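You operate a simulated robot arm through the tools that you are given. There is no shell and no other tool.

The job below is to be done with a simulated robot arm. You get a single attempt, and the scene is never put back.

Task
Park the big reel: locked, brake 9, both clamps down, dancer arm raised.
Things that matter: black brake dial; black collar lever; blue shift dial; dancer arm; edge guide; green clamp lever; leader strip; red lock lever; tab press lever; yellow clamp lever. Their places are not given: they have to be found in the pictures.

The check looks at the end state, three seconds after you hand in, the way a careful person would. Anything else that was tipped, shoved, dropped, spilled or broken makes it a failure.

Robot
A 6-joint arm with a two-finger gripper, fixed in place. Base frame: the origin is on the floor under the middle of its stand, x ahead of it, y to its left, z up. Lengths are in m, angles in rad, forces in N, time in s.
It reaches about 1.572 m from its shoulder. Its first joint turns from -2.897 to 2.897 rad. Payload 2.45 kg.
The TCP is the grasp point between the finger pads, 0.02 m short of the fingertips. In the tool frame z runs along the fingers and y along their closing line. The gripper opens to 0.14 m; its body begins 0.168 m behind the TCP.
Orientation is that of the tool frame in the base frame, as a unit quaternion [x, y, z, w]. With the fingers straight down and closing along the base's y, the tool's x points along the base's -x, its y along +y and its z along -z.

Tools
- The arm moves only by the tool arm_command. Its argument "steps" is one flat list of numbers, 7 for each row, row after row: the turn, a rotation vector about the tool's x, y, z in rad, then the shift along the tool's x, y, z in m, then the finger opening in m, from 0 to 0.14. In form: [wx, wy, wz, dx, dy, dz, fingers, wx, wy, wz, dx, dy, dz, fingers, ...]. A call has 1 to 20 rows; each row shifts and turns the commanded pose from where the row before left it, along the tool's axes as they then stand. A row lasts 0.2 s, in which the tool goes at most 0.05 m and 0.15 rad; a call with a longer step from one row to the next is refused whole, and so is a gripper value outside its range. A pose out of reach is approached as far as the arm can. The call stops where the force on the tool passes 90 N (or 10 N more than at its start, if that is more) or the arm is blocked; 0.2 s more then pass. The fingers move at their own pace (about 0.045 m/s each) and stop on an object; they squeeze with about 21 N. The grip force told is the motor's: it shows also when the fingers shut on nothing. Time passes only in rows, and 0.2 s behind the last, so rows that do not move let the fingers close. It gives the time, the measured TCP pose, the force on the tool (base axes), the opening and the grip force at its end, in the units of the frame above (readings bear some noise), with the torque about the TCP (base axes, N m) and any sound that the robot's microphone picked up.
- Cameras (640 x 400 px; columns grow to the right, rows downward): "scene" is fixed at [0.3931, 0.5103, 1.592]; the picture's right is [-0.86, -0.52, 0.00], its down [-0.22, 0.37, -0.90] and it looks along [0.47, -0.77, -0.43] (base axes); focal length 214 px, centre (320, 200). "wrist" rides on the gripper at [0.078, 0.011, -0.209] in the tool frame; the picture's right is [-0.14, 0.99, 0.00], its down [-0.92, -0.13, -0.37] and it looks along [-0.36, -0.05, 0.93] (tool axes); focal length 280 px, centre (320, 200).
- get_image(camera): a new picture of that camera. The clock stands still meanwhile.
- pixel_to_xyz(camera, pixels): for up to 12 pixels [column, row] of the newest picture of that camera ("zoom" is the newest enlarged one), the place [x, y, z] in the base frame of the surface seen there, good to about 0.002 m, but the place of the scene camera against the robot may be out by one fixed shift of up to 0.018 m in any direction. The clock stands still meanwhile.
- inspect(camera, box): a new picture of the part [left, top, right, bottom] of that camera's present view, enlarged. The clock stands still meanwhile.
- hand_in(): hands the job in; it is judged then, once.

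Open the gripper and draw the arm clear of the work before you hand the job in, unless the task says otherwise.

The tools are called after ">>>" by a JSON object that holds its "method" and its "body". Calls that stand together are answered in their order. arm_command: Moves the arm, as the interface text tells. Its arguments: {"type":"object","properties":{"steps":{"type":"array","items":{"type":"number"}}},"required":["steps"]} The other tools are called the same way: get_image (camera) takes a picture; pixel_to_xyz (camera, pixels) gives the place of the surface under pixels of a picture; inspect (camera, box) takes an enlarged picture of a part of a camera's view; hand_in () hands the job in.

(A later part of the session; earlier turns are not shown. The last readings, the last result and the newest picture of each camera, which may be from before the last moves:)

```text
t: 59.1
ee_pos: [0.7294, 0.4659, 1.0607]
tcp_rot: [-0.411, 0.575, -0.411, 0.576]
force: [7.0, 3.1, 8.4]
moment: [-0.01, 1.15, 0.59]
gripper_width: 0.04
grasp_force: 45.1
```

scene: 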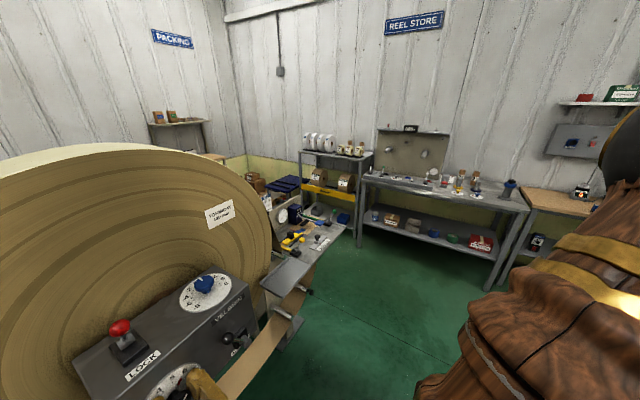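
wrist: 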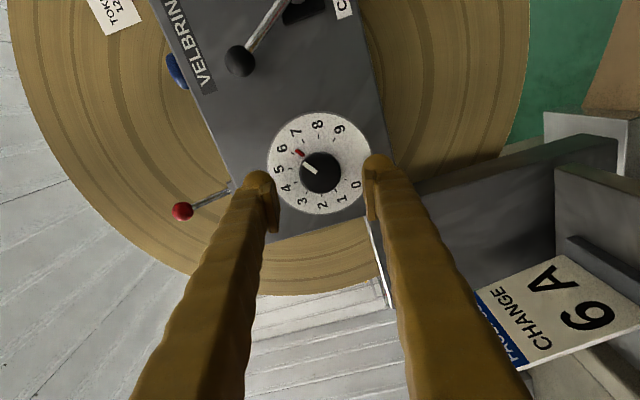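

Forces stay small. I turn a further 0.5 rad.

>>> {"method": "arm_command", "body": {"steps": [0, 0, 0.1, 0, 0, 0, 0.0, 0, 0, 0.1, 0, 0, 0, 0.0, 0, 0, 0.1, 0, 0, 0, 0.0, 0, 0, 0.1, 0, 0, 0, 0.0, 0, 0, 0.1, 0, 0, 0, 0.0]}}

>>> {"method": "inspect", "body": {"camera": "wrist", "box": [230, 110, 410, 260]}}

```text
t: 60.3
ee_pos: [0.7284, 0.4657, 1.0594]
tcp_rot: [-0.256, 0.659, -0.256, 0.66]
force: [11.3, 4.0, 4.5]
moment: [-0.03, 0.82, 1.16]
gripper_width: 0.0401
grasp_force: 45.1
```

```text
2.67 times, centred on (320, 185) of wrist
```

zoom: 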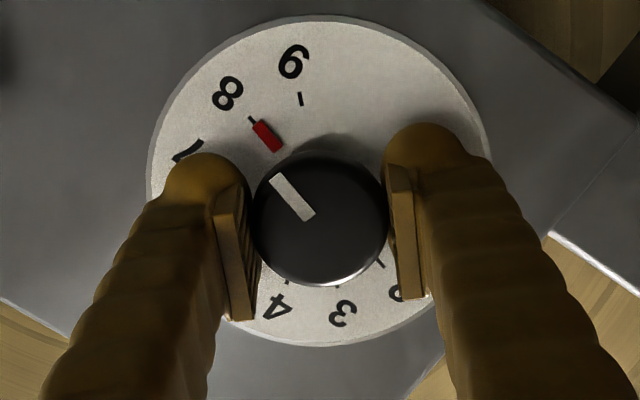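

Pointer is now at 8. I turn 0.5 rad more, toward 9, then measure.

>>> {"method": "arm_command", "body": {"steps": [0, 0, 0.1, 0, 0, 0, 0.0, 0, 0, 0.1, 0, 0, 0, 0.0, 0, 0, 0.1, 0, 0, 0, 0.0, 0, 0, 0.1, 0, 0, 0, 0.0, 0, 0, 0.08, 0, 0, 0, 0.0]}}

>>> {"method": "inspect", "body": {"camera": "wrist", "box": [230, 110, 410, 260]}}

>>> {"method": "pixel_to_xyz", "body": {"camera": "zoom", "pixels": [[266, 135], [258, 125], [272, 145], [250, 118], [281, 182], [306, 212], [318, 220]]}}

```text
t: 61.5
ee_pos: [0.7296, 0.4655, 1.0606]
tcp_rot: [-0.091, 0.7, -0.092, 0.702]
force: [11.0, -4.9, 12.1]
moment: [-0.01, 0.12, 1.31]
gripper_width: 0.0396
grasp_force: 45.0
```

```text
2.67 times, centred on (320, 185) of wrist
```

zoom: 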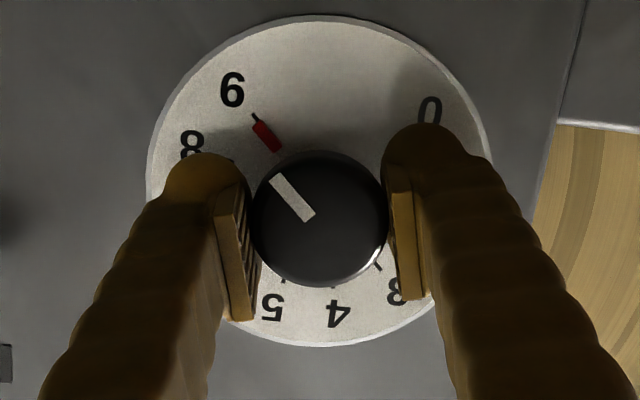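

```text
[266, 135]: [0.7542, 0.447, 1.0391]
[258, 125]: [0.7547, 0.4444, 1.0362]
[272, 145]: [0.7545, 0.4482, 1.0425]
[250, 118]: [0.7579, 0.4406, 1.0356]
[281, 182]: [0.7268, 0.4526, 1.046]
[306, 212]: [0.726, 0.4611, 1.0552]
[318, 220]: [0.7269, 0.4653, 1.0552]
```

The marker lines up with the 9 tick (computed 9.04–9.07). I release and back out straight, then verify.

>>> {"method": "arm_command", "body": {"steps": [0, 0, 0, 0, 0, 0, 0.07, 0, 0, 0, 0, 0, 0, 0.07, 0, 0, 0, 0, 0, 0, 0.07, 0, 0, 0, 0, 0, -0.03, 0.07, 0, 0, 0, 0, 0, -0.03, 0.07]}}

>>> {"method": "get_image", "body": {"camera": "wrist"}}

>>> {"method": "inspect", "body": {"camera": "wrist", "box": [230, 90, 410, 250]}}

```text
t: 62.7
ee_pos: [0.6678, 0.4669, 1.0602]
tcp_rot: [-0.092, 0.7, -0.091, 0.702]
force: [0.6, 0.0, -0.4]
moment: [-0.05, 0.0, -0.01]
gripper_width: 0.0698
grasp_force: 0.0
```

```text
taken
```

wrist: 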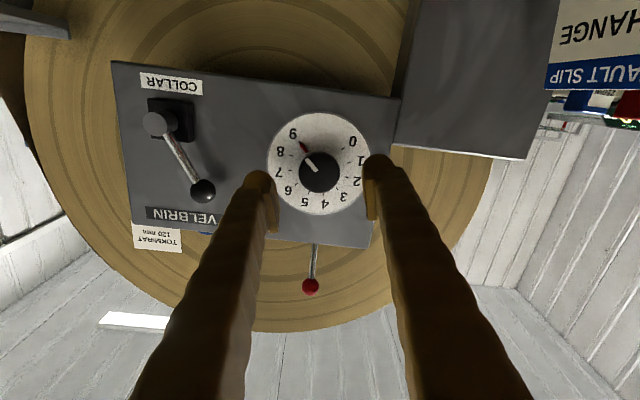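

```text
2.50 times, centred on (320, 170) of wrist
```

zoom: 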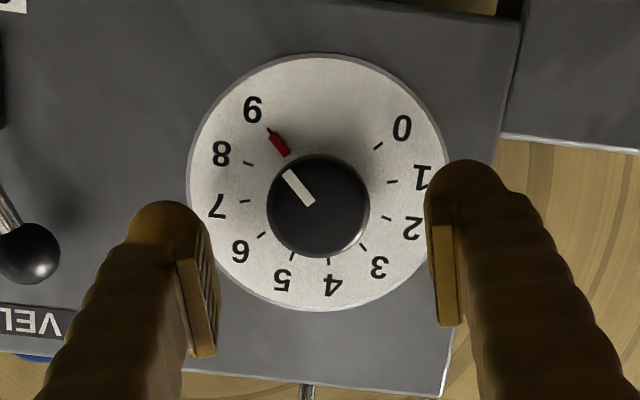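

Brake is at 9. Next the dancer arm: I leave diagonally up and to -y, straighten the roll, then continue to y≈-0.2 at z≈1.4.

>>> {"method": "arm_command", "body": {"steps": [0, 0, 0, -0.0251, -0.0388, 0, 0.07, 0, 0, 0, -0.0251, -0.0388, 0, 0.07, 0, 0, 0, -0.0251, -0.0388, 0, 0.07, 0, 0, 0, -0.0251, -0.0388, 0, 0.07, 0, 0, 0, -0.0251, -0.0388, 0, 0.07, 0, 0, 0, -0.0251, -0.0388, 0, 0.07, 0, 0, 0, -0.0251, -0.0388, 0, 0.07, 0, 0, 0.13, 0, 0, 0, 0.07, 0, 0, 0.13, 0, 0, 0, 0.07, 0, 0, 0, -0.01, -0.045, 0, 0.07, 0, 0, 0, -0.01, -0.045, 0, 0.07, 0, 0, 0, -0.01, -0.045, 0, 0.07, 0, 0, 0, -0.01, -0.045, 0, 0.07, 0, 0, 0, -0.01, -0.045, 0, 0.07, 0, 0, 0, -0.01, -0.045, 0, 0.07, 0, 0, 0, -0.01, -0.045, 0, 0.07, 0, 0, 0, -0.01, -0.045, 0, 0.07, 0, 0, 0, -0.01, -0.045, 0, 0.07, 0, 0, 0, -0.01, -0.045, 0, 0.07]}}

```text
t: 66.7
ee_pos: [0.657, 0.0331, 1.3506]
tcp_rot: [0.009, 0.708, -0.01, 0.706]
force: [-0.3, -0.1, -0.3]
moment: [0.0, 0.0, -0.01]
gripper_width: 0.07
grasp_force: 0.0
out of reach, approached as far as the arm can: row 14, 15, 16, 17, 18, 19
```

Horizontal at y≈0 is again out of reach; the tool is at (0.657,0.033,1.35). I tilt it downward by 1.0 rad first, then move to -y.

>>> {"method": "arm_command", "body": {"steps": [0, 0.143, 0, 0, 0, 0, 0.07, 0, 0.143, 0, 0, 0, 0, 0.07, 0, 0.143, 0, 0, 0, 0, 0.07, 0, 0.143, 0, 0, 0, 0, 0.07, 0, 0.143, 0, 0, 0, 0, 0.07, 0, 0.143, 0, 0, 0, 0, 0.07, 0, 0.143, 0, 0, 0, 0, 0.07]}}

```text
t: 68.5
ee_pos: [0.6654, -0.0418, 1.3715]
tcp_rot: [-0.042, 0.92, -0.138, 0.364]
force: [0.1, 0.0, 0.5]
moment: [0.03, 0.02, -0.01]
gripper_width: 0.0702
grasp_force: 0.0
out of reach, approached as far as the arm can: row 3, 4
stopped in row 7: the arm was blocked; the commanded pose is now the measured one
```

The arm reports being blocked at the last row with an odd twist. I look at the scene before moving.

>>> {"method": "get_image", "body": {"camera": "scene"}}

>>> {"method": "get_image", "body": {"camera": "wrist"}}

```text
taken
```

scene: 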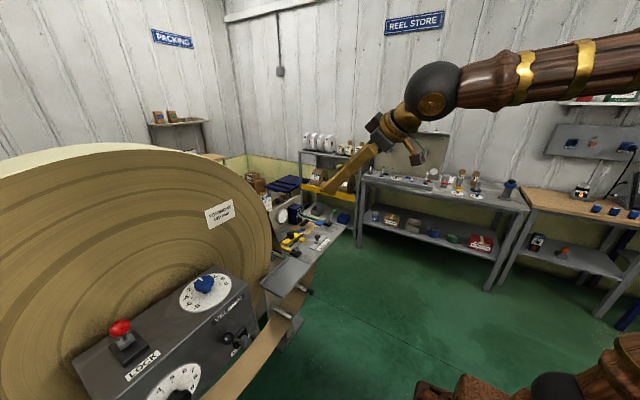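

```text
taken
```

wrist: 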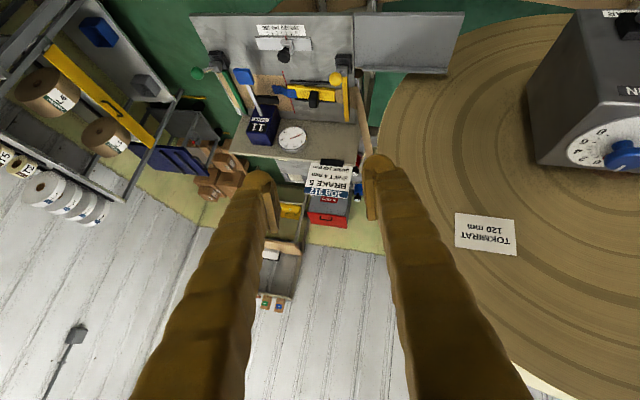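

Nothing is touched; the twist came from the arm's reach handling. I straighten the tool, tilt it toward vertical (0.4 rad), and stay in place first.

>>> {"method": "arm_command", "body": {"steps": [-0.112, 0, 0.089, 0, 0, 0, 0.07, -0.112, 0, 0.089, 0, 0, 0, 0.07, 0, 0.117, 0, 0, 0, 0, 0.07, 0, 0.117, 0, 0, 0, 0, 0.07, 0, 0.117, 0, 0, 0, 0, 0.07]}}

```text
t: 69.7
ee_pos: [0.6659, -0.0407, 1.3703]
tcp_rot: [0.0, 0.98, -0.003, 0.198]
force: [-0.1, -0.6, -0.1]
moment: [0.01, -0.02, 0.02]
gripper_width: 0.0701
grasp_force: 0.1
```

The tool is straight, tilt 0.4 rad from vertical. I descend in the gap between robot and table to about (0.60,-0.2,0.82).

>>> {"method": "arm_command", "body": {"steps": [0, 0, 0, 0.0211, -0.0122, 0.037, 0.07, 0, 0, 0, 0.0211, -0.0122, 0.037, 0.07, 0, 0, 0, 0.0211, -0.0122, 0.037, 0.07, 0, 0, 0, 0.0211, -0.0122, 0.037, 0.07, 0, 0, 0, 0.0211, -0.0122, 0.037, 0.07, 0, 0, 0, 0.0211, -0.0122, 0.037, 0.07, 0, 0, 0, 0.0211, -0.0122, 0.037, 0.07, 0, 0, 0, 0.0211, -0.0122, 0.037, 0.07, 0, 0, 0, 0.0211, -0.0122, 0.037, 0.07, 0, 0, 0, 0.0211, -0.0122, 0.037, 0.07, 0, 0, 0, 0.0211, -0.0122, 0.037, 0.07, 0, 0, 0, 0.0211, -0.0122, 0.037, 0.07, 0, 0, 0, 0.0211, -0.0122, 0.037, 0.07]}}

>>> {"method": "get_image", "body": {"camera": "wrist"}}

>>> {"method": "get_image", "body": {"camera": "scene"}}

```text
t: 72.5
ee_pos: [0.6001, -0.2031, 0.8218]
tcp_rot: [0.001, 0.98, -0.004, 0.2]
force: [-0.2, -0.1, 0.6]
moment: [0.01, 0.04, -0.02]
gripper_width: 0.07
grasp_force: 0.0
```

```text
taken
```

wrist: 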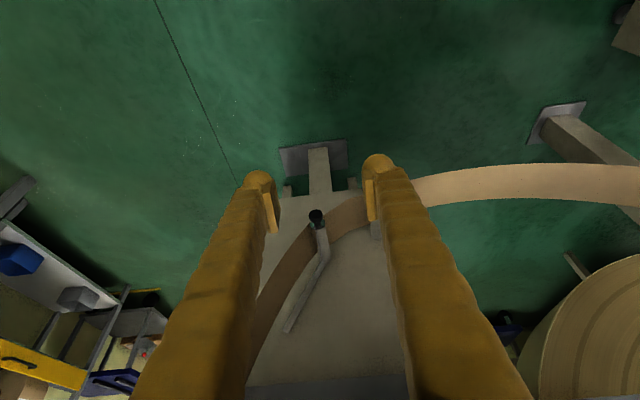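

```text
taken
```

scene: 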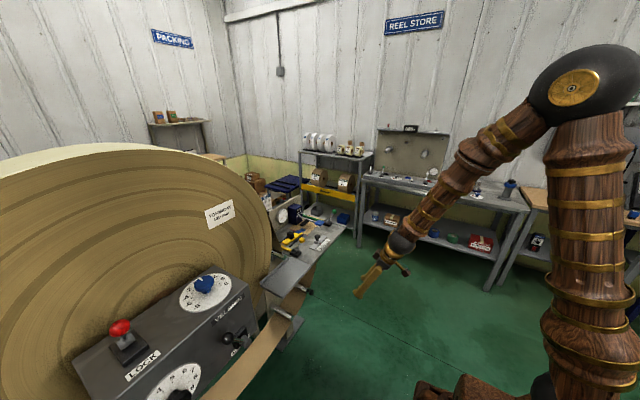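

The dancer arm is visible: knob (317,216), arm from (325,255) to its end at (288,330). I zoom and read points.

>>> {"method": "inspect", "body": {"camera": "wrist", "box": [230, 180, 420, 400]}}

>>> {"method": "pixel_to_xyz", "body": {"camera": "wrist", "pixels": [[317, 213], [318, 222], [322, 235], [326, 250], [315, 275], [300, 305], [289, 330], [340, 300], [360, 370], [345, 205], [290, 250], [330, 380]]}}

```text
1.82 times, centred on (325, 290) of wrist
```

zoom: 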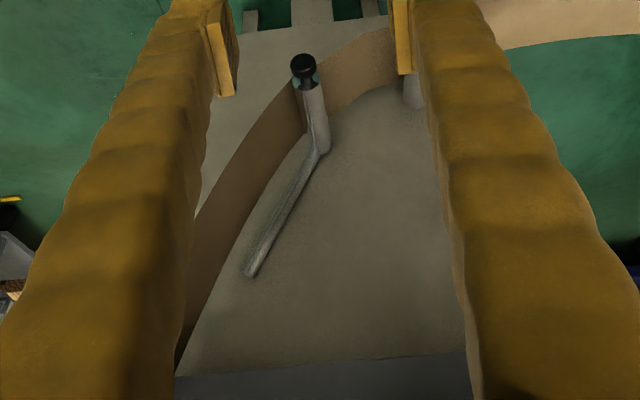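

```text
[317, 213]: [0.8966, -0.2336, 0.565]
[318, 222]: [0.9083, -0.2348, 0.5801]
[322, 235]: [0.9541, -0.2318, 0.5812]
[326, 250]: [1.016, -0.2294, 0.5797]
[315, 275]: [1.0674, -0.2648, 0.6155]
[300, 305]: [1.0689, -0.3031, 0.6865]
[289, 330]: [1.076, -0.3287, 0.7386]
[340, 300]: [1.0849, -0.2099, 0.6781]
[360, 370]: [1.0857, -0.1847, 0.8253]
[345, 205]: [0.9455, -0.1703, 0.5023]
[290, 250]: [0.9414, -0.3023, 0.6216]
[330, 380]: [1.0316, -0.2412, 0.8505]
```

Dancer pivot ≈(1.08,-0.325,0.735), roller axis ≈(-0.233,0.567), knob near x≈0.905. I go down to (0.74,-0.234,0.60) and turn the tool horizontal in front of the knob.

>>> {"method": "arm_command", "body": {"steps": [0, 0, 0, -0.007, -0.0052, 0.0431, 0.07, 0, 0, 0, -0.007, -0.0052, 0.0431, 0.07, 0, 0, 0, -0.007, -0.0052, 0.0431, 0.07, 0, 0, 0, -0.007, -0.0052, 0.0431, 0.07, 0, 0, 0, -0.007, -0.0052, 0.0431, 0.07, 0, 0, 0, -0.007, -0.0052, 0.0431, 0.07, 0, -0.146, 0, 0, 0, 0, 0.07, 0, -0.146, 0, 0, 0, 0, 0.07, 0, -0.146, 0, 0, 0, 0, 0.07, 0, -0.146, 0, 0, 0, 0, 0.07, 0, -0.146, 0, 0, 0, 0, 0.07, 0, -0.146, 0, 0, 0, 0, 0.07, 0, -0.146, 0, 0, 0, 0, 0.07, 0, -0.146, 0, 0, 0, 0, 0.07]}}

>>> {"method": "get_image", "body": {"camera": "wrist"}}

>>> {"method": "get_image", "body": {"camera": "scene"}}

```text
t: 75.5
ee_pos: [0.8781, -0.3156, 0.7242]
tcp_rot: [0.046, 0.724, 0.063, 0.686]
force: [-0.6, -0.1, -0.3]
moment: [0.0, 0.0, 0.03]
gripper_width: 0.0699
grasp_force: 0.0
out of reach, approached as far as the arm can: row 7, 8, 9, 10, 11, 12, 13, 14
```

```text
taken
```

wrist: 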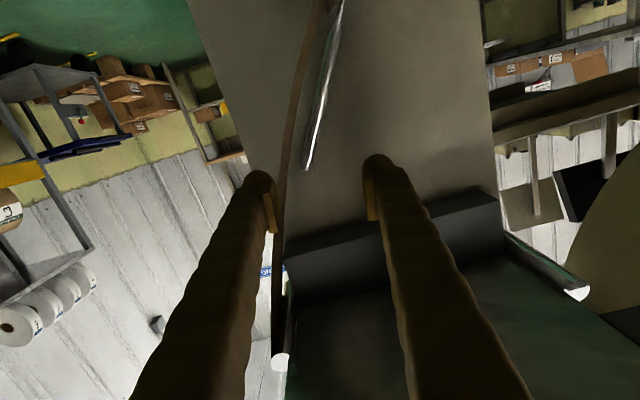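

```text
taken
```

scene: 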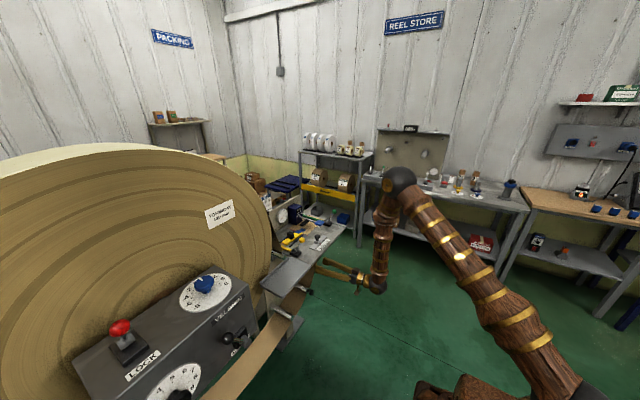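

The horizontal low pose is outside the arm's range, so it was shifted under the table (no contact, force ≈0). I remove the roll and tilt the tool back down to ~45° in place.

>>> {"method": "arm_command", "body": {"steps": [0.014, 0, -0.077, 0, 0, 0, 0.07, 0.014, 0, -0.077, 0, 0, 0, 0.07, 0, 0.142, 0, 0, 0, 0, 0.07, 0, 0.142, 0, 0, 0, 0, 0.07, 0, 0.142, 0, 0, 0, 0, 0.07, 0, 0.142, 0, 0, 0, 0, 0.07, 0, 0.142, 0, 0, 0, 0, 0.07]}}

>>> {"method": "get_image", "body": {"camera": "wrist"}}

```text
t: 77.1
ee_pos: [0.8797, -0.3145, 0.7245]
tcp_rot: [0.022, 0.918, 0.075, 0.389]
force: [-0.6, -0.3, -0.2]
moment: [0.0, -0.02, 0.02]
gripper_width: 0.0702
grasp_force: 0.0
out of reach, approached as far as the arm can: row 1, 2
```

```text
taken
```

wrist: 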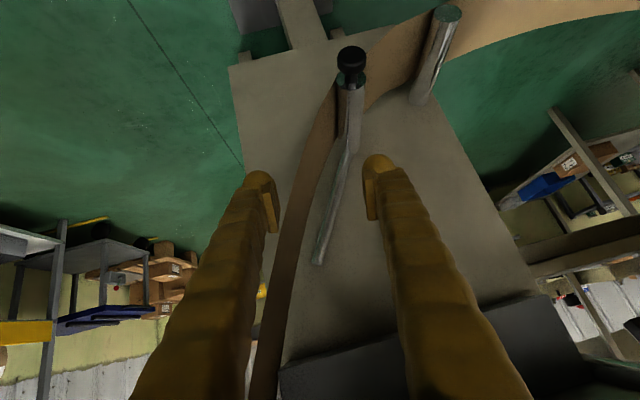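

The dancer is now clear in view: knob (351,60), roller (352,105), arm end/pivot (319,262). I zoom and measure it.

>>> {"method": "inspect", "body": {"camera": "wrist", "box": [270, 20, 470, 280]}}

>>> {"method": "pixel_to_xyz", "body": {"camera": "wrist", "pixels": [[351, 58], [351, 72], [350, 85], [352, 100], [351, 130], [345, 165], [333, 210], [322, 245], [318, 260], [447, 14], [430, 70], [341, 58]]}}

```text
1.54 times, centred on (370, 150) of wrist
```

zoom: 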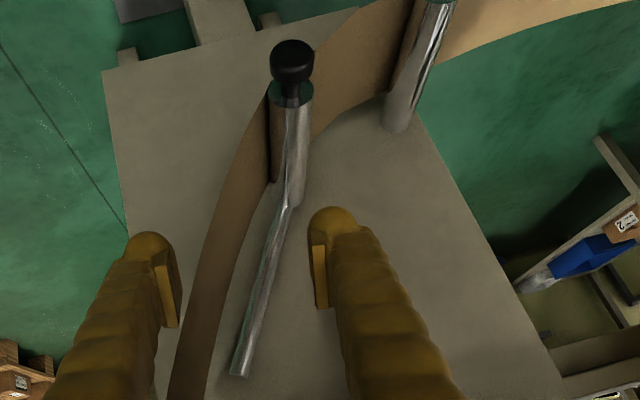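

```text
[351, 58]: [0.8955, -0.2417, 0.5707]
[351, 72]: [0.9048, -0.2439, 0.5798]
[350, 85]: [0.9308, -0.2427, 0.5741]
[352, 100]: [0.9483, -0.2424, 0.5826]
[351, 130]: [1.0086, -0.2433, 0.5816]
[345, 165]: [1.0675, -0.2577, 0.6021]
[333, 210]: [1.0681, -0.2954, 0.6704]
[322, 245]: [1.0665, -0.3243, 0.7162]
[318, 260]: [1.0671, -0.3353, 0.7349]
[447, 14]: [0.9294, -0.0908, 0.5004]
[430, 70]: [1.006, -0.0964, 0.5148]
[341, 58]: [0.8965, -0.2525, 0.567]
```

Dancer arm hangs at 30° from vertical; roller axis ≈(y -0.236, z 0.570), pivot ≈(-0.333,0.737). I straighten the tool and go to a pre-grasp 0.10 m from the knob.

>>> {"method": "arm_command", "body": {"steps": [0.06, -0.004, -0.05, 0, 0, 0, 0.07, 0.06, -0.004, -0.05, 0, 0, 0, 0.07, 0, 0, 0, 0.0319, 0.0255, 0.0074, 0.06, 0, 0, 0, 0.0319, 0.0255, 0.0074, 0.06, 0, 0, 0, 0.0319, 0.0255, 0.0074, 0.06]}}

>>> {"method": "get_image", "body": {"camera": "wrist"}}

```text
t: 78.3
ee_pos: [0.8386, -0.245, 0.6492]
tcp_rot: [0.002, 0.921, 0.015, 0.39]
force: [-0.3, 0.1, -0.8]
moment: [0.01, -0.01, -0.03]
gripper_width: 0.06
grasp_force: 0.1
out of reach, approached as far as the arm can: row 5
```

```text
taken
```

wrist: 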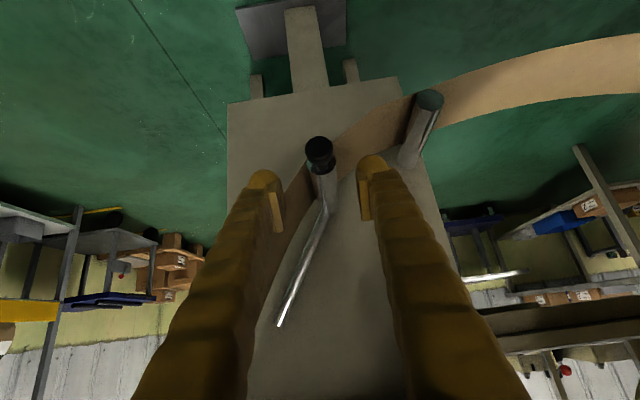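

Reach trouble here seems tied to the tool roll (a wrist joint limit); last time roll freed it. I roll the tool +1.26 rad in place so that the fingers come above/below the knob.

>>> {"method": "arm_command", "body": {"steps": [0, 0, 0.14, 0, 0, 0, 0.06, 0, 0, 0.14, 0, 0, 0, 0.06, 0, 0, 0.14, 0, 0, 0, 0.06, 0, 0, 0.14, 0, 0, 0, 0.06, 0, 0, 0.14, 0, 0, 0, 0.06, 0, 0, 0.14, 0, 0, 0, 0.06, 0, 0, 0.14, 0, 0, 0, 0.06, 0, 0, 0.14, 0, 0, 0, 0.06, 0, 0, 0.14, 0, 0, 0, 0.06]}}

>>> {"method": "get_image", "body": {"camera": "wrist"}}

```text
t: 80.3
ee_pos: [0.8371, -0.2453, 0.6503]
tcp_rot: [0.542, 0.742, 0.232, 0.319]
force: [-0.2, 0.1, 0.0]
moment: [0.0, -0.01, 0.01]
gripper_width: 0.0601
grasp_force: 0.1
```

```text
taken
```

wrist: 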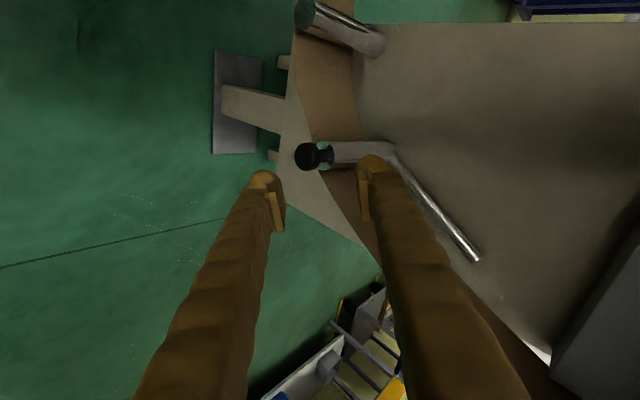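

The roll worked without reach limits; fingers now lie above/below. I tilt the tool closer to horizontal by 0.45 rad (about base -y).

>>> {"method": "arm_command", "body": {"steps": [-0.1428, -0.0458, 0, 0, 0, 0, 0.06, -0.1428, -0.0458, 0, 0, 0, 0, 0.06, -0.1428, -0.0458, 0, 0, 0, 0, 0.06]}}

>>> {"method": "get_image", "body": {"camera": "wrist"}}

```text
t: 81.1
ee_pos: [0.8374, -0.2444, 0.6512]
tcp_rot: [0.475, 0.652, 0.348, 0.477]
force: [-0.2, 0.1, 0.1]
moment: [0.04, 0.01, 0.02]
gripper_width: 0.0603
grasp_force: 0.0
```

```text
taken
```

wrist: 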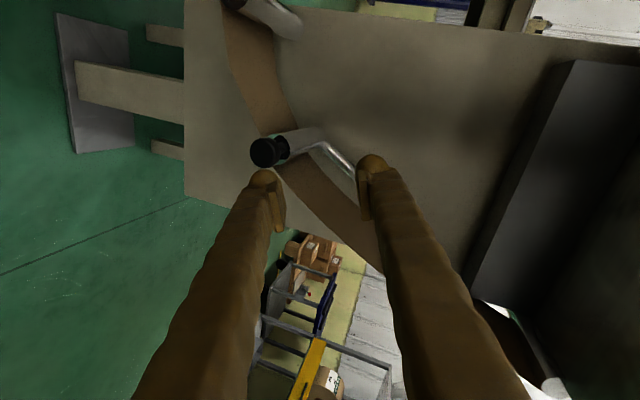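

Tool is now 17° below horizontal with no limits. I re-measure the knob at (264,152) and roller from this view.

>>> {"method": "inspect", "body": {"camera": "wrist", "box": [220, 100, 400, 220]}}

>>> {"method": "pixel_to_xyz", "body": {"camera": "wrist", "pixels": [[264, 152], [264, 140], [264, 164], [255, 152], [275, 152], [284, 148], [300, 140], [320, 135], [335, 155], [350, 170]]}}

```text
3.33 times, centred on (310, 160) of wrist
```

zoom: 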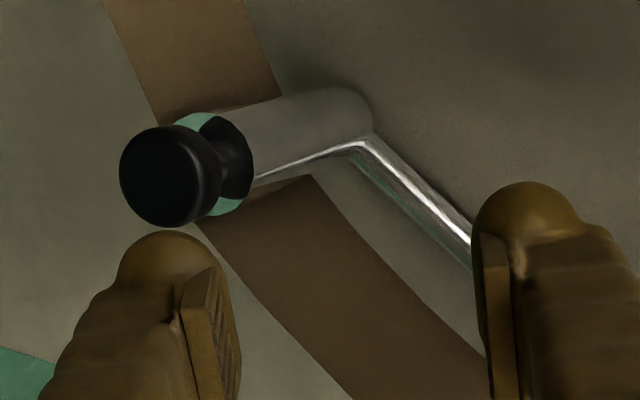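

```text
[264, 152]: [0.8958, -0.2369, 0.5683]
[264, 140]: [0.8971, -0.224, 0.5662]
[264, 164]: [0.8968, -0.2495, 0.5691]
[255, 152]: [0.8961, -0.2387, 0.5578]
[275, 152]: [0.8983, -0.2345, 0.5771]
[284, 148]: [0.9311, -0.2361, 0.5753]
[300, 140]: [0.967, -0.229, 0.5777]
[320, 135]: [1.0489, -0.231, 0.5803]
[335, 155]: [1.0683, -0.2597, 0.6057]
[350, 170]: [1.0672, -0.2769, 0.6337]
```

Knob head: face at x≈0.896, center (y -0.237, z 0.567), radius ≈0.014. I line up 0.07 m in front of it on the approach line.

>>> {"method": "arm_command", "body": {"steps": [0, 0, 0, 0.013, -0.0287, 0.0057, 0.06, 0, 0, 0, 0.013, -0.0287, 0.0057, 0.06]}}

>>> {"method": "get_image", "body": {"camera": "wrist"}}

>>> {"method": "inspect", "body": {"camera": "wrist", "box": [230, 90, 410, 240]}}

```text
t: 81.7
ee_pos: [0.8276, -0.2389, 0.5862]
tcp_rot: [0.475, 0.653, 0.348, 0.477]
force: [-0.6, -0.4, -1.2]
moment: [0.0, 0.0, -0.01]
gripper_width: 0.06
grasp_force: 0.0
```

```text
taken
```

wrist: 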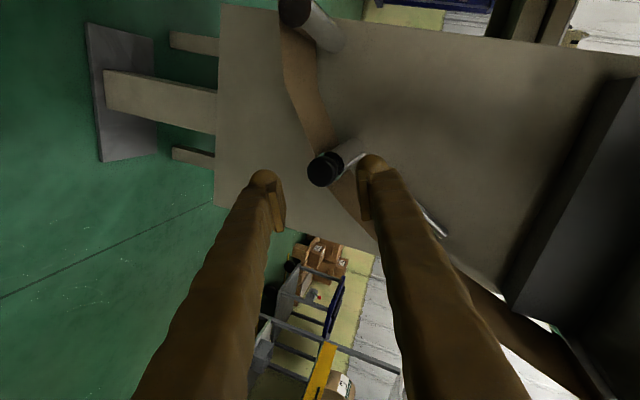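

```text
2.67 times, centred on (320, 165) of wrist
```

zoom: 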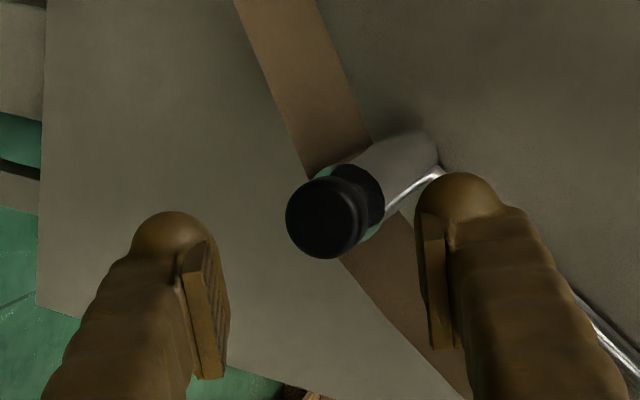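

The knob face is at zoom (322,217), nicely between the fingers. I re-measure its center.

>>> {"method": "pixel_to_xyz", "body": {"camera": "zoom", "pixels": [[322, 217], [290, 217], [355, 217], [322, 182], [322, 254], [345, 195], [365, 195]]}}

```text
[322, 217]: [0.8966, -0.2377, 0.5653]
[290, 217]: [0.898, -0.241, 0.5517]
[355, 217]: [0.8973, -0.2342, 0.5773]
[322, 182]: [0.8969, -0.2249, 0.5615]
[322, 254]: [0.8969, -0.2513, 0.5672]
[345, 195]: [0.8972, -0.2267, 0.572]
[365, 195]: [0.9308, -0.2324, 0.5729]
```

Center (0.897,-0.238,0.5645). I advance 0.0736 m along the tool axis and close.

>>> {"method": "arm_command", "body": {"steps": [0, 0, 0, 0.0003, 0.0004, 0.0368, 0.06, 0, 0, 0, 0.0003, 0.0004, 0.0368, 0.06, 0, 0, 0, 0, 0, 0, 0.06, 0, 0, 0, 0, 0, 0, 0.0, 0, 0, 0, 0, 0, 0, 0.0, 0, 0, 0, 0, 0, 0, 0.0, 0, 0, 0, 0, 0, 0, 0.0]}}

>>> {"method": "get_image", "body": {"camera": "wrist"}}

```text
t: 83.3
ee_pos: [0.9009, -0.2368, 0.5664]
tcp_rot: [0.473, 0.652, 0.349, 0.478]
force: [0.4, 16.1, 38.3]
moment: [-0.15, -1.48, 0.53]
gripper_width: 0.0313
grasp_force: 44.9
```

```text
taken
```

wrist: 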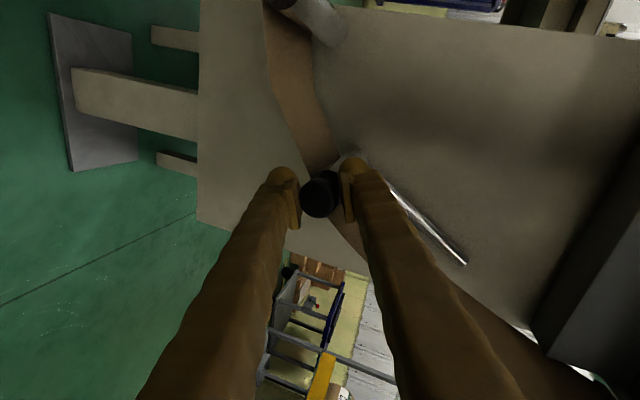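

Gripped (0.0313). I begin to swing the dancer arm up along its arc (toward +y and up), two steps first.

>>> {"method": "arm_command", "body": {"steps": [0, 0, 0, 0.0124, 0.0152, -0.0031, 0.0, 0, 0, 0, 0.0099, 0.0137, -0.0032, 0.0]}}

>>> {"method": "get_image", "body": {"camera": "wrist"}}

```text
t: 83.9
ee_pos: [0.8987, -0.2072, 0.5849]
tcp_rot: [0.477, 0.653, 0.346, 0.476]
force: [-44.2, -19.6, 15.0]
moment: [0.32, -1.0, -0.78]
gripper_width: 0.0296
grasp_force: 44.5
```

```text
taken
```

wrist: 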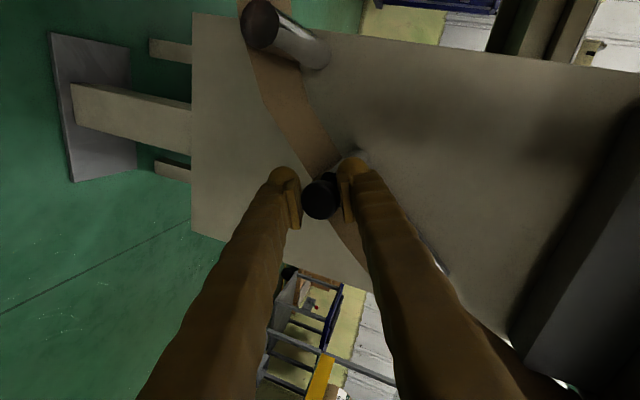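

The arm follows (knob at y -0.207, z 0.585). I continue with three more steps, easing x back slightly.

>>> {"method": "arm_command", "body": {"steps": [0, 0, 0, 0.0086, 0.0143, -0.0048, 0.0, 0, 0, 0, 0.0073, 0.015, -0.0041, 0.0, 0, 0, 0, 0.006, 0.0156, -0.0041, 0.0]}}

>>> {"method": "get_image", "body": {"camera": "wrist"}}

```text
t: 84.7
ee_pos: [0.8964, -0.1705, 0.6233]
tcp_rot: [0.475, 0.654, 0.347, 0.475]
force: [-22.9, 11.9, -13.5]
moment: [0.24, -0.22, 0.21]
gripper_width: 0.0292
grasp_force: 45.3
```

```text
taken
```

wrist: 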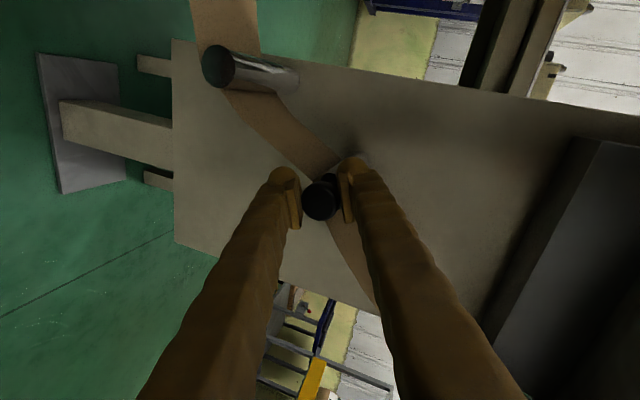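

Forces are small and the arm is at ~55°. I continue with three more steps.

>>> {"method": "arm_command", "body": {"steps": [0, 0, 0, 0.0045, 0.0159, -0.0046, 0.0, 0, 0, 0, 0.0031, 0.0162, -0.0046, 0.0, 0, 0, 0, 0.0017, 0.0164, -0.0048, 0.0]}}

>>> {"method": "get_image", "body": {"camera": "wrist"}}

```text
t: 85.5
ee_pos: [0.8979, -0.156, 0.6716]
tcp_rot: [0.471, 0.655, 0.352, 0.475]
force: [36.3, 45.7, -17.3]
moment: [-0.24, 0.32, 0.2]
gripper_width: 0.0293
grasp_force: 45.3
out of reach, approached as far as the arm can: row 2, 3
```

```text
taken
```

wrist: 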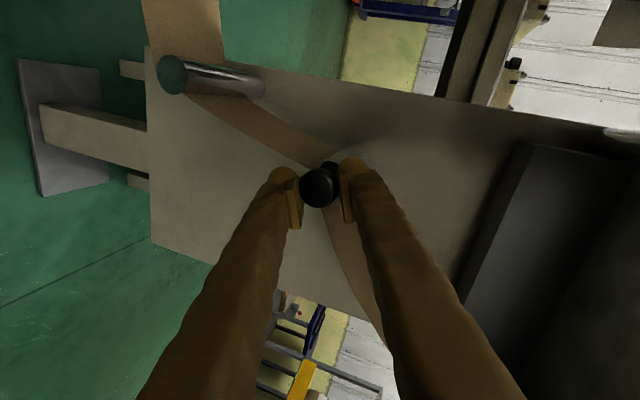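

The wrist neared its limit as y grew. I yaw the tool +0.2 rad about the vertical (pivoting around the knob) to regain range.

>>> {"method": "arm_command", "body": {"steps": [-0.0291, 0.0907, -0.0301, 0, 0, 0, 0.0, -0.0291, 0.0907, -0.0301, 0, 0, 0, 0.0]}}

```text
t: 86.1
ee_pos: [0.8955, -0.162, 0.6722]
tcp_rot: [0.409, 0.695, 0.393, 0.442]
force: [28.3, -19.6, 5.1]
moment: [-0.25, -0.59, -1.0]
gripper_width: 0.0301
grasp_force: 44.7
```

Reach is regained. I continue upward two steps along the arc.

>>> {"method": "arm_command", "body": {"steps": [0, 0, 0, 0.0, 0.0166, -0.004, 0.0, 0, 0, 0, -0.0014, 0.0165, -0.0043, 0.0]}}

>>> {"method": "get_image", "body": {"camera": "wrist"}}

```text
t: 86.7
ee_pos: [0.8942, -0.1501, 0.7021]
tcp_rot: [0.409, 0.697, 0.393, 0.439]
force: [10.2, -15.8, -0.2]
moment: [0.04, 0.2, -0.09]
gripper_width: 0.0303
grasp_force: 45.4
```

```text
taken
```

wrist: 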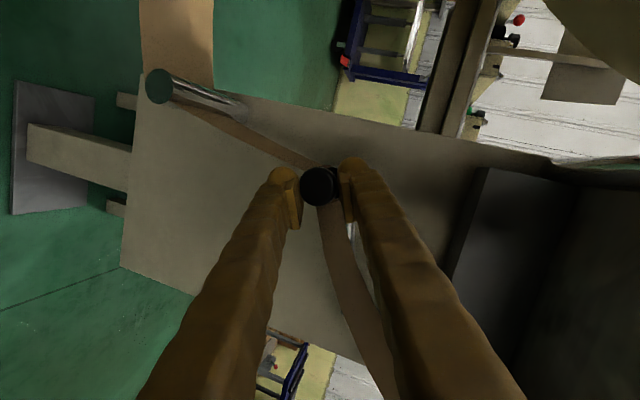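

It follows with low force (z≈0.702). Two more steps upward.

>>> {"method": "arm_command", "body": {"steps": [0, 0, 0, -0.0029, 0.0161, -0.0047, 0.0, 0, 0, 0, -0.0044, 0.0157, -0.005, 0.0]}}

>>> {"method": "get_image", "body": {"camera": "wrist"}}

```text
t: 87.3
ee_pos: [0.8953, -0.1454, 0.7362]
tcp_rot: [0.407, 0.698, 0.394, 0.438]
force: [-6.9, 9.5, 0.8]
moment: [-0.03, -0.04, 0.19]
gripper_width: 0.0302
grasp_force: 45.0
```

```text
taken
```

wrist: 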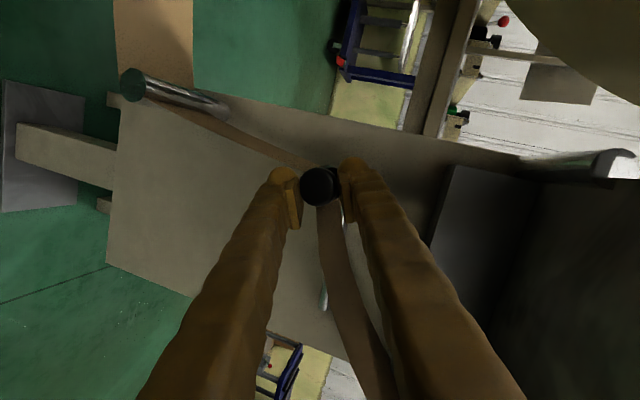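

The arm is about horizontal now with low force, no stop yet. I check clearance to the table underside/front edge via pixels at the right.

>>> {"method": "pixel_to_xyz", "body": {"camera": "wrist", "pixels": [[440, 200], [455, 175], [500, 180], [560, 165], [500, 280], [600, 160], [430, 240], [325, 290], [340, 215], [170, 90], [280, 150], [350, 300]]}}

>>> {"method": "get_image", "body": {"camera": "scene"}}

```text
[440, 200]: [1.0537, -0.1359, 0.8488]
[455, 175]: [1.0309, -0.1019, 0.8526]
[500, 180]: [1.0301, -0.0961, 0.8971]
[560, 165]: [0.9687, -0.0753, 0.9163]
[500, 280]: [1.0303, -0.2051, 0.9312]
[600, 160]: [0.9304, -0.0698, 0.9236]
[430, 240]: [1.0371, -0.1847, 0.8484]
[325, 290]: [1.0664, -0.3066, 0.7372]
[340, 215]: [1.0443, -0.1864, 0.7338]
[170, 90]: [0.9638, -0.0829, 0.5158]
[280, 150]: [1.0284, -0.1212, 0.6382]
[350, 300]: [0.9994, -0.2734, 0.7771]
```

```text
taken
```

scene: 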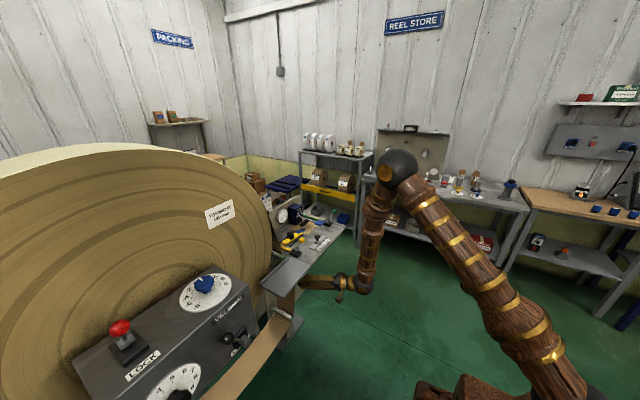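

Arm is level (z≈0.735 at both ends), and the frame above is at z≈0.848, so there's room. I go on up by two careful steps.

>>> {"method": "arm_command", "body": {"steps": [0, 0, 0, -0.0053, 0.0155, -0.0052, 0.0]}}

>>> {"method": "arm_command", "body": {"steps": [0, 0, 0, -0.0067, 0.0139, -0.0053, 0.0]}}

>>> {"method": "get_image", "body": {"camera": "wrist"}}

```text
t: 87.7
ee_pos: [0.8962, -0.1439, 0.7516]
tcp_rot: [0.409, 0.698, 0.392, 0.438]
force: [16.6, 13.8, -35.7]
moment: [-0.16, 0.23, -0.12]
gripper_width: 0.0302
grasp_force: 44.6
```

```text
t: 88.1
ee_pos: [0.8919, -0.1489, 0.7541]
tcp_rot: [0.413, 0.7, 0.39, 0.433]
force: [1.6, -8.8, -17.9]
moment: [-0.21, 0.0, 0.24]
gripper_width: 0.0297
grasp_force: 45.1
stopped in row 1: the force on the tool passed its limit at 106 N (the readings are from after the stop); the commanded pose is now the measured one
```

```text
taken
```

wrist: 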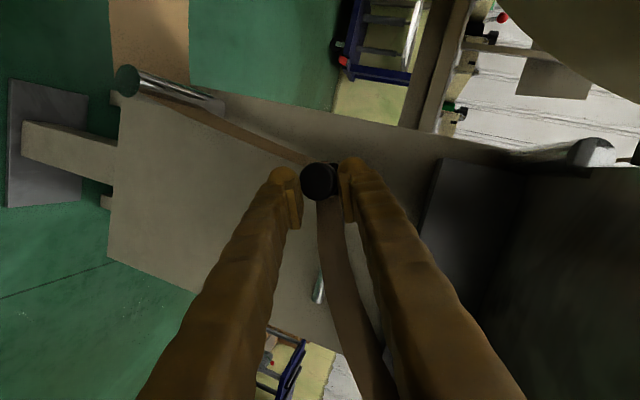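

The arm hit its upper stop (106 N against +z) at z≈0.75. I ease off 2 mm, open only slightly so the lower finger could still catch it, and look whether it stays.

>>> {"method": "arm_command", "body": {"steps": [0, 0, 0, 0, -0.002, 0, 0.0, 0, 0, 0, 0, 0, 0, 0.045, 0, 0, 0, 0, 0, 0, 0.045, 0, 0, 0, 0, 0, 0, 0.045]}}

>>> {"method": "get_image", "body": {"camera": "wrist"}}

>>> {"method": "inspect", "body": {"camera": "wrist", "box": [250, 120, 390, 320]}}

```text
t: 89.1
ee_pos: [0.8921, -0.1489, 0.7538]
tcp_rot: [0.413, 0.7, 0.389, 0.434]
force: [-0.4, 0.3, -1.0]
moment: [-0.02, -0.03, -0.01]
gripper_width: 0.0456
grasp_force: 0.2
```

```text
taken
```

wrist: 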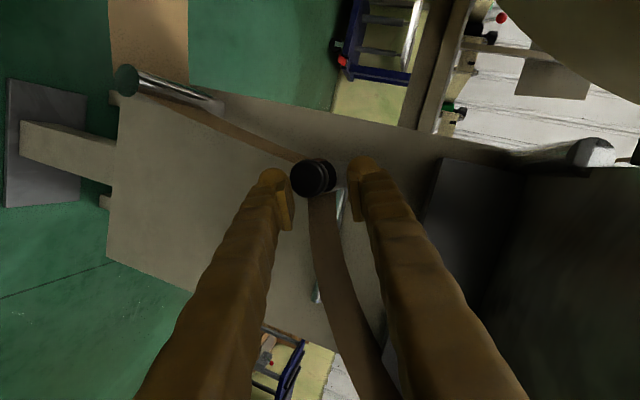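

```text
2.00 times, centred on (320, 220) of wrist
```

zoom: 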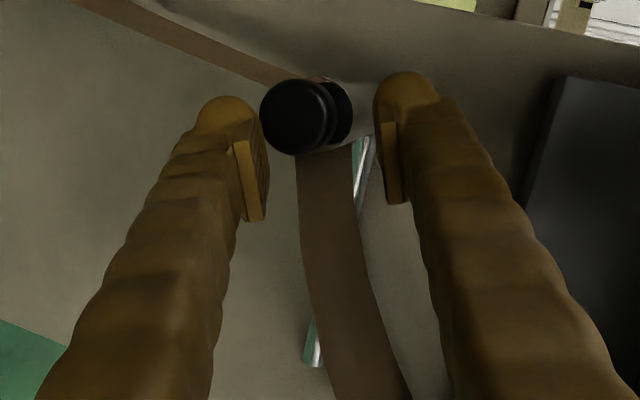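

The knob moved a bit toward the lower finger (left). I measure whether it rests on the finger or holds by itself.

>>> {"method": "pixel_to_xyz", "body": {"camera": "zoom", "pixels": [[297, 117], [270, 117], [325, 117], [297, 88], [297, 147], [250, 175], [315, 350], [362, 170]]}}

>>> {"method": "arm_command", "body": {"steps": [0, 0, 0, 0, 0, 0, 0.045, 0, 0, 0, 0, 0, 0, 0.045, 0, 0, 0, 0, 0, 0, 0.045]}}

>>> {"method": "get_image", "body": {"camera": "wrist"}}

```text
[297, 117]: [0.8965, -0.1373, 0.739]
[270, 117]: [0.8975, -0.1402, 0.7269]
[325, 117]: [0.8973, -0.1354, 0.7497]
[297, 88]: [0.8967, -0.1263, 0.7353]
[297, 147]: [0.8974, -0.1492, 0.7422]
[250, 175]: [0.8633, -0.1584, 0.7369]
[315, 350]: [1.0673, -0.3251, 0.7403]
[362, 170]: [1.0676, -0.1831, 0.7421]
```

```text
t: 89.9
ee_pos: [0.8928, -0.1494, 0.7523]
tcp_rot: [0.412, 0.7, 0.389, 0.434]
force: [0.1, 0.0, -0.4]
moment: [0.0, 0.02, 0.04]
gripper_width: 0.0453
grasp_force: 0.2
```

```text
taken
```

wrist: 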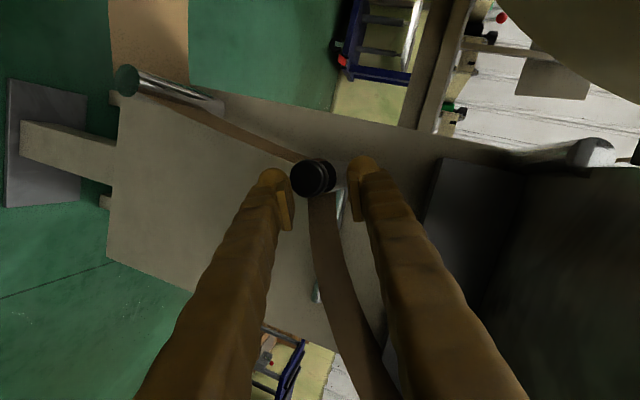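

Knob center is (−0.138, 0.739), arm level, with only ~2 mm gap to the lower finger and no force. I open a little further (0.06) to see if it follows.

>>> {"method": "arm_command", "body": {"steps": [0, 0, 0, 0, 0, 0, 0.06, 0, 0, 0, 0, 0, 0, 0.06, 0, 0, 0, 0, 0, 0, 0.06, 0, 0, 0, 0, 0, 0, 0.06, 0, 0, 0, 0, 0, 0, 0.06]}}

>>> {"method": "get_image", "body": {"camera": "wrist"}}

>>> {"method": "pixel_to_xyz", "body": {"camera": "wrist", "pixels": [[308, 178], [308, 192], [308, 165], [296, 178], [317, 292], [342, 205]]}}

```text
t: 91.1
ee_pos: [0.8927, -0.15, 0.7537]
tcp_rot: [0.414, 0.7, 0.389, 0.434]
force: [-0.3, -0.6, -0.1]
moment: [-0.04, -0.02, 0.03]
gripper_width: 0.06
grasp_force: 0.1
```

```text
taken
```

wrist: 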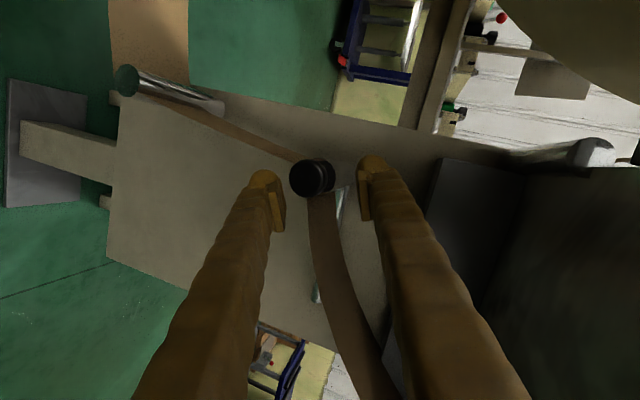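

```text
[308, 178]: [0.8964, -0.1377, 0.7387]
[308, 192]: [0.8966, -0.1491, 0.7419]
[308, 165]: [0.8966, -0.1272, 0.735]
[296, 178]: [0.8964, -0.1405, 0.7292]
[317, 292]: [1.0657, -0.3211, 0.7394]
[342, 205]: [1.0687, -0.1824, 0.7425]
```

The dancer arm stays raised on its own (knob unchanged at z≈0.739). I retreat straight back along the tool axis in small rows.

>>> {"method": "arm_command", "body": {"steps": [0, 0, 0, 0, 0, -0.02, 0.06, 0, 0, 0, 0, 0, -0.025, 0.06, 0, 0, 0, 0, 0, -0.025, 0.06]}}

>>> {"method": "get_image", "body": {"camera": "wrist"}}

>>> {"method": "get_image", "body": {"camera": "scene"}}

```text
t: 91.9
ee_pos: [0.8263, -0.1619, 0.7748]
tcp_rot: [0.412, 0.7, 0.39, 0.434]
force: [-0.2, -0.2, -0.7]
moment: [0.01, -0.01, 0.0]
gripper_width: 0.0598
grasp_force: 0.0
```

```text
taken
```

wrist: 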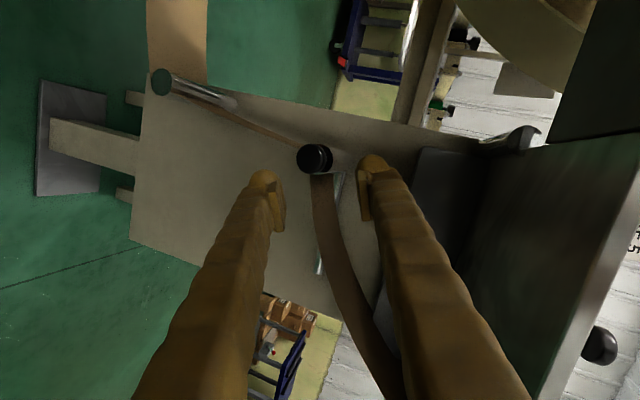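

```text
taken
```

scene: 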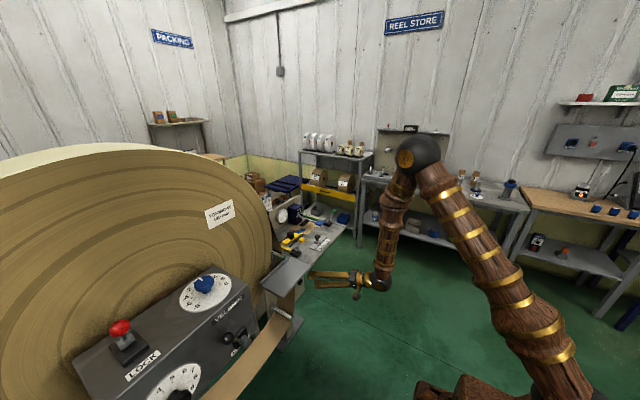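

The knob is released and clear. I back off a bit further, tilt the tool down about 0.56 rad, away from the table edge.

>>> {"method": "arm_command", "body": {"steps": [0, 0, 0, 0.0098, -0.0146, -0.0204, 0.04, 0, 0, 0, 0.0098, -0.0146, -0.0204, 0.04, 0.1282, 0.05, 0.0259, 0, 0, 0, 0.04, 0.1282, 0.05, 0.0259, 0, 0, 0, 0.04, 0.1282, 0.05, 0.0259, 0, 0, 0, 0.04, 0.1282, 0.05, 0.0259, 0, 0, 0, 0.04]}}

```text
t: 93.3
ee_pos: [0.7754, -0.1633, 0.7564]
tcp_rot: [0.504, 0.793, 0.259, 0.223]
force: [0.5, 0.3, 0.1]
moment: [0.02, 0.01, 0.0]
gripper_width: 0.0403
grasp_force: 0.1
```

Tool tilted as planned at (0.775,-0.163,0.756). I move back 0.09 m and then straight up 0.45 m, clear of the table.

>>> {"method": "arm_command", "body": {"steps": [0, 0, 0, 0.0167, -0.0244, -0.0353, 0.04, 0, 0, 0, 0.0167, -0.0244, -0.0353, 0.04, 0, 0, 0, -0.0042, 0.0286, -0.0345, 0.04, 0, 0, 0, -0.0042, 0.0286, -0.0345, 0.04, 0, 0, 0, -0.0042, 0.0286, -0.0345, 0.04]}}

```text
t: 94.5
ee_pos: [0.6864, -0.1623, 0.9109]
tcp_rot: [0.503, 0.793, 0.26, 0.224]
force: [-0.4, 0.5, -0.5]
moment: [-0.04, -0.03, -0.02]
gripper_width: 0.0398
grasp_force: 0.0
```

Position is as commanded (0.686,-0.162,0.911) with no contact. I continue upward by about 0.36 m.

>>> {"method": "arm_command", "body": {"steps": [0, 0, 0, -0.0042, 0.0286, -0.0345, 0.04, 0, 0, 0, -0.0042, 0.0286, -0.0345, 0.04, 0, 0, 0, -0.0042, 0.0286, -0.0345, 0.04, 0, 0, 0, -0.0042, 0.0286, -0.0345, 0.04, 0, 0, 0, -0.0042, 0.0286, -0.0345, 0.04, 0, 0, 0, -0.0042, 0.0286, -0.0345, 0.08, 0, 0, 0, -0.0042, 0.0286, -0.0345, 0.08, 0, 0, 0, -0.0042, 0.0286, -0.0345, 0.08]}}

>>> {"method": "get_image", "body": {"camera": "wrist"}}

>>> {"method": "get_image", "body": {"camera": "scene"}}

```text
t: 96.3
ee_pos: [0.6845, -0.1624, 1.273]
tcp_rot: [0.503, 0.793, 0.26, 0.225]
force: [-0.3, 0.6, 0.7]
moment: [0.03, 0.0, 0.01]
gripper_width: 0.08
grasp_force: 0.0
```

```text
taken
```

wrist: 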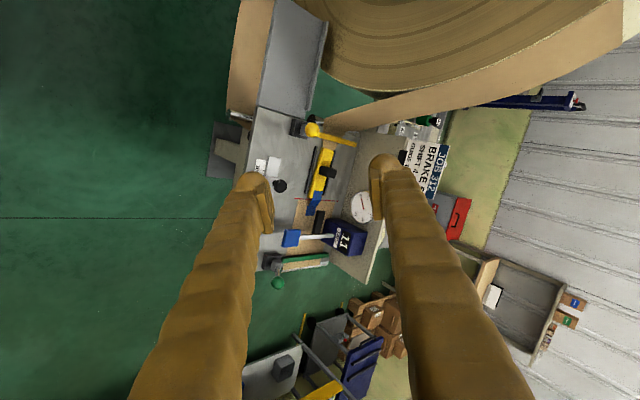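

```text
taken
```

scene: 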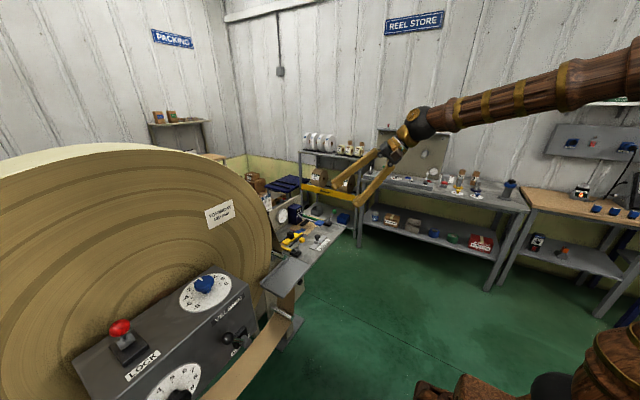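

All parts look in place. I zoom to verify the table (clamps, tab counter 11, guide), the box (lock, brake, shift, collar) and the dancer.

>>> {"method": "inspect", "body": {"camera": "wrist", "box": [210, 90, 400, 300]}}

>>> {"method": "inspect", "body": {"camera": "scene", "box": [250, 190, 350, 340]}}

>>> {"method": "inspect", "body": {"camera": "scene", "box": [60, 260, 280, 400]}}

>>> {"method": "inspect", "body": {"camera": "scene", "box": [275, 200, 345, 255]}}

```text
1.90 times, centred on (305, 195) of wrist
```

zoom: 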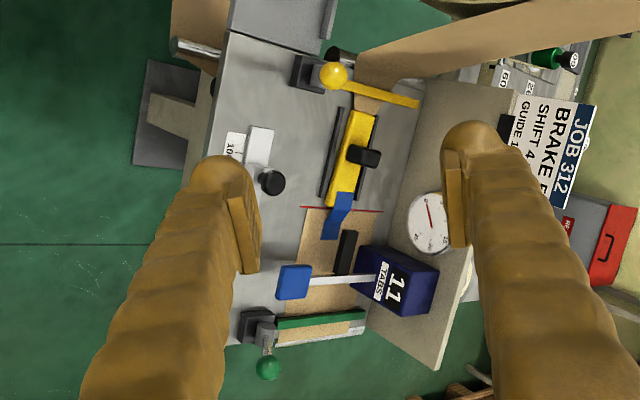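

```text
2.67 times, centred on (300, 265) of scene
```

zoom: 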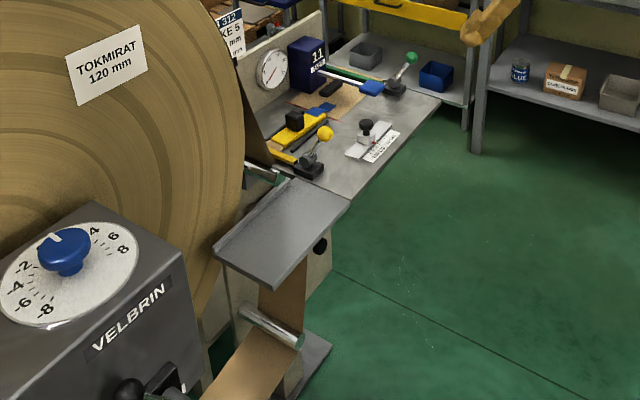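

```text
2.86 times, centred on (170, 330) of scene
```

zoom: 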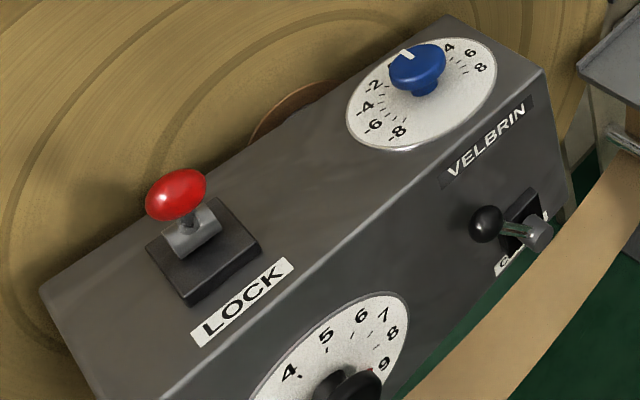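

```text
7.27 times, centred on (310, 228) of scene
```

zoom: 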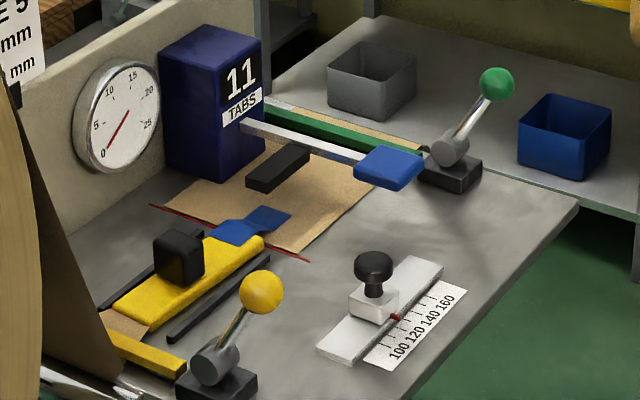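

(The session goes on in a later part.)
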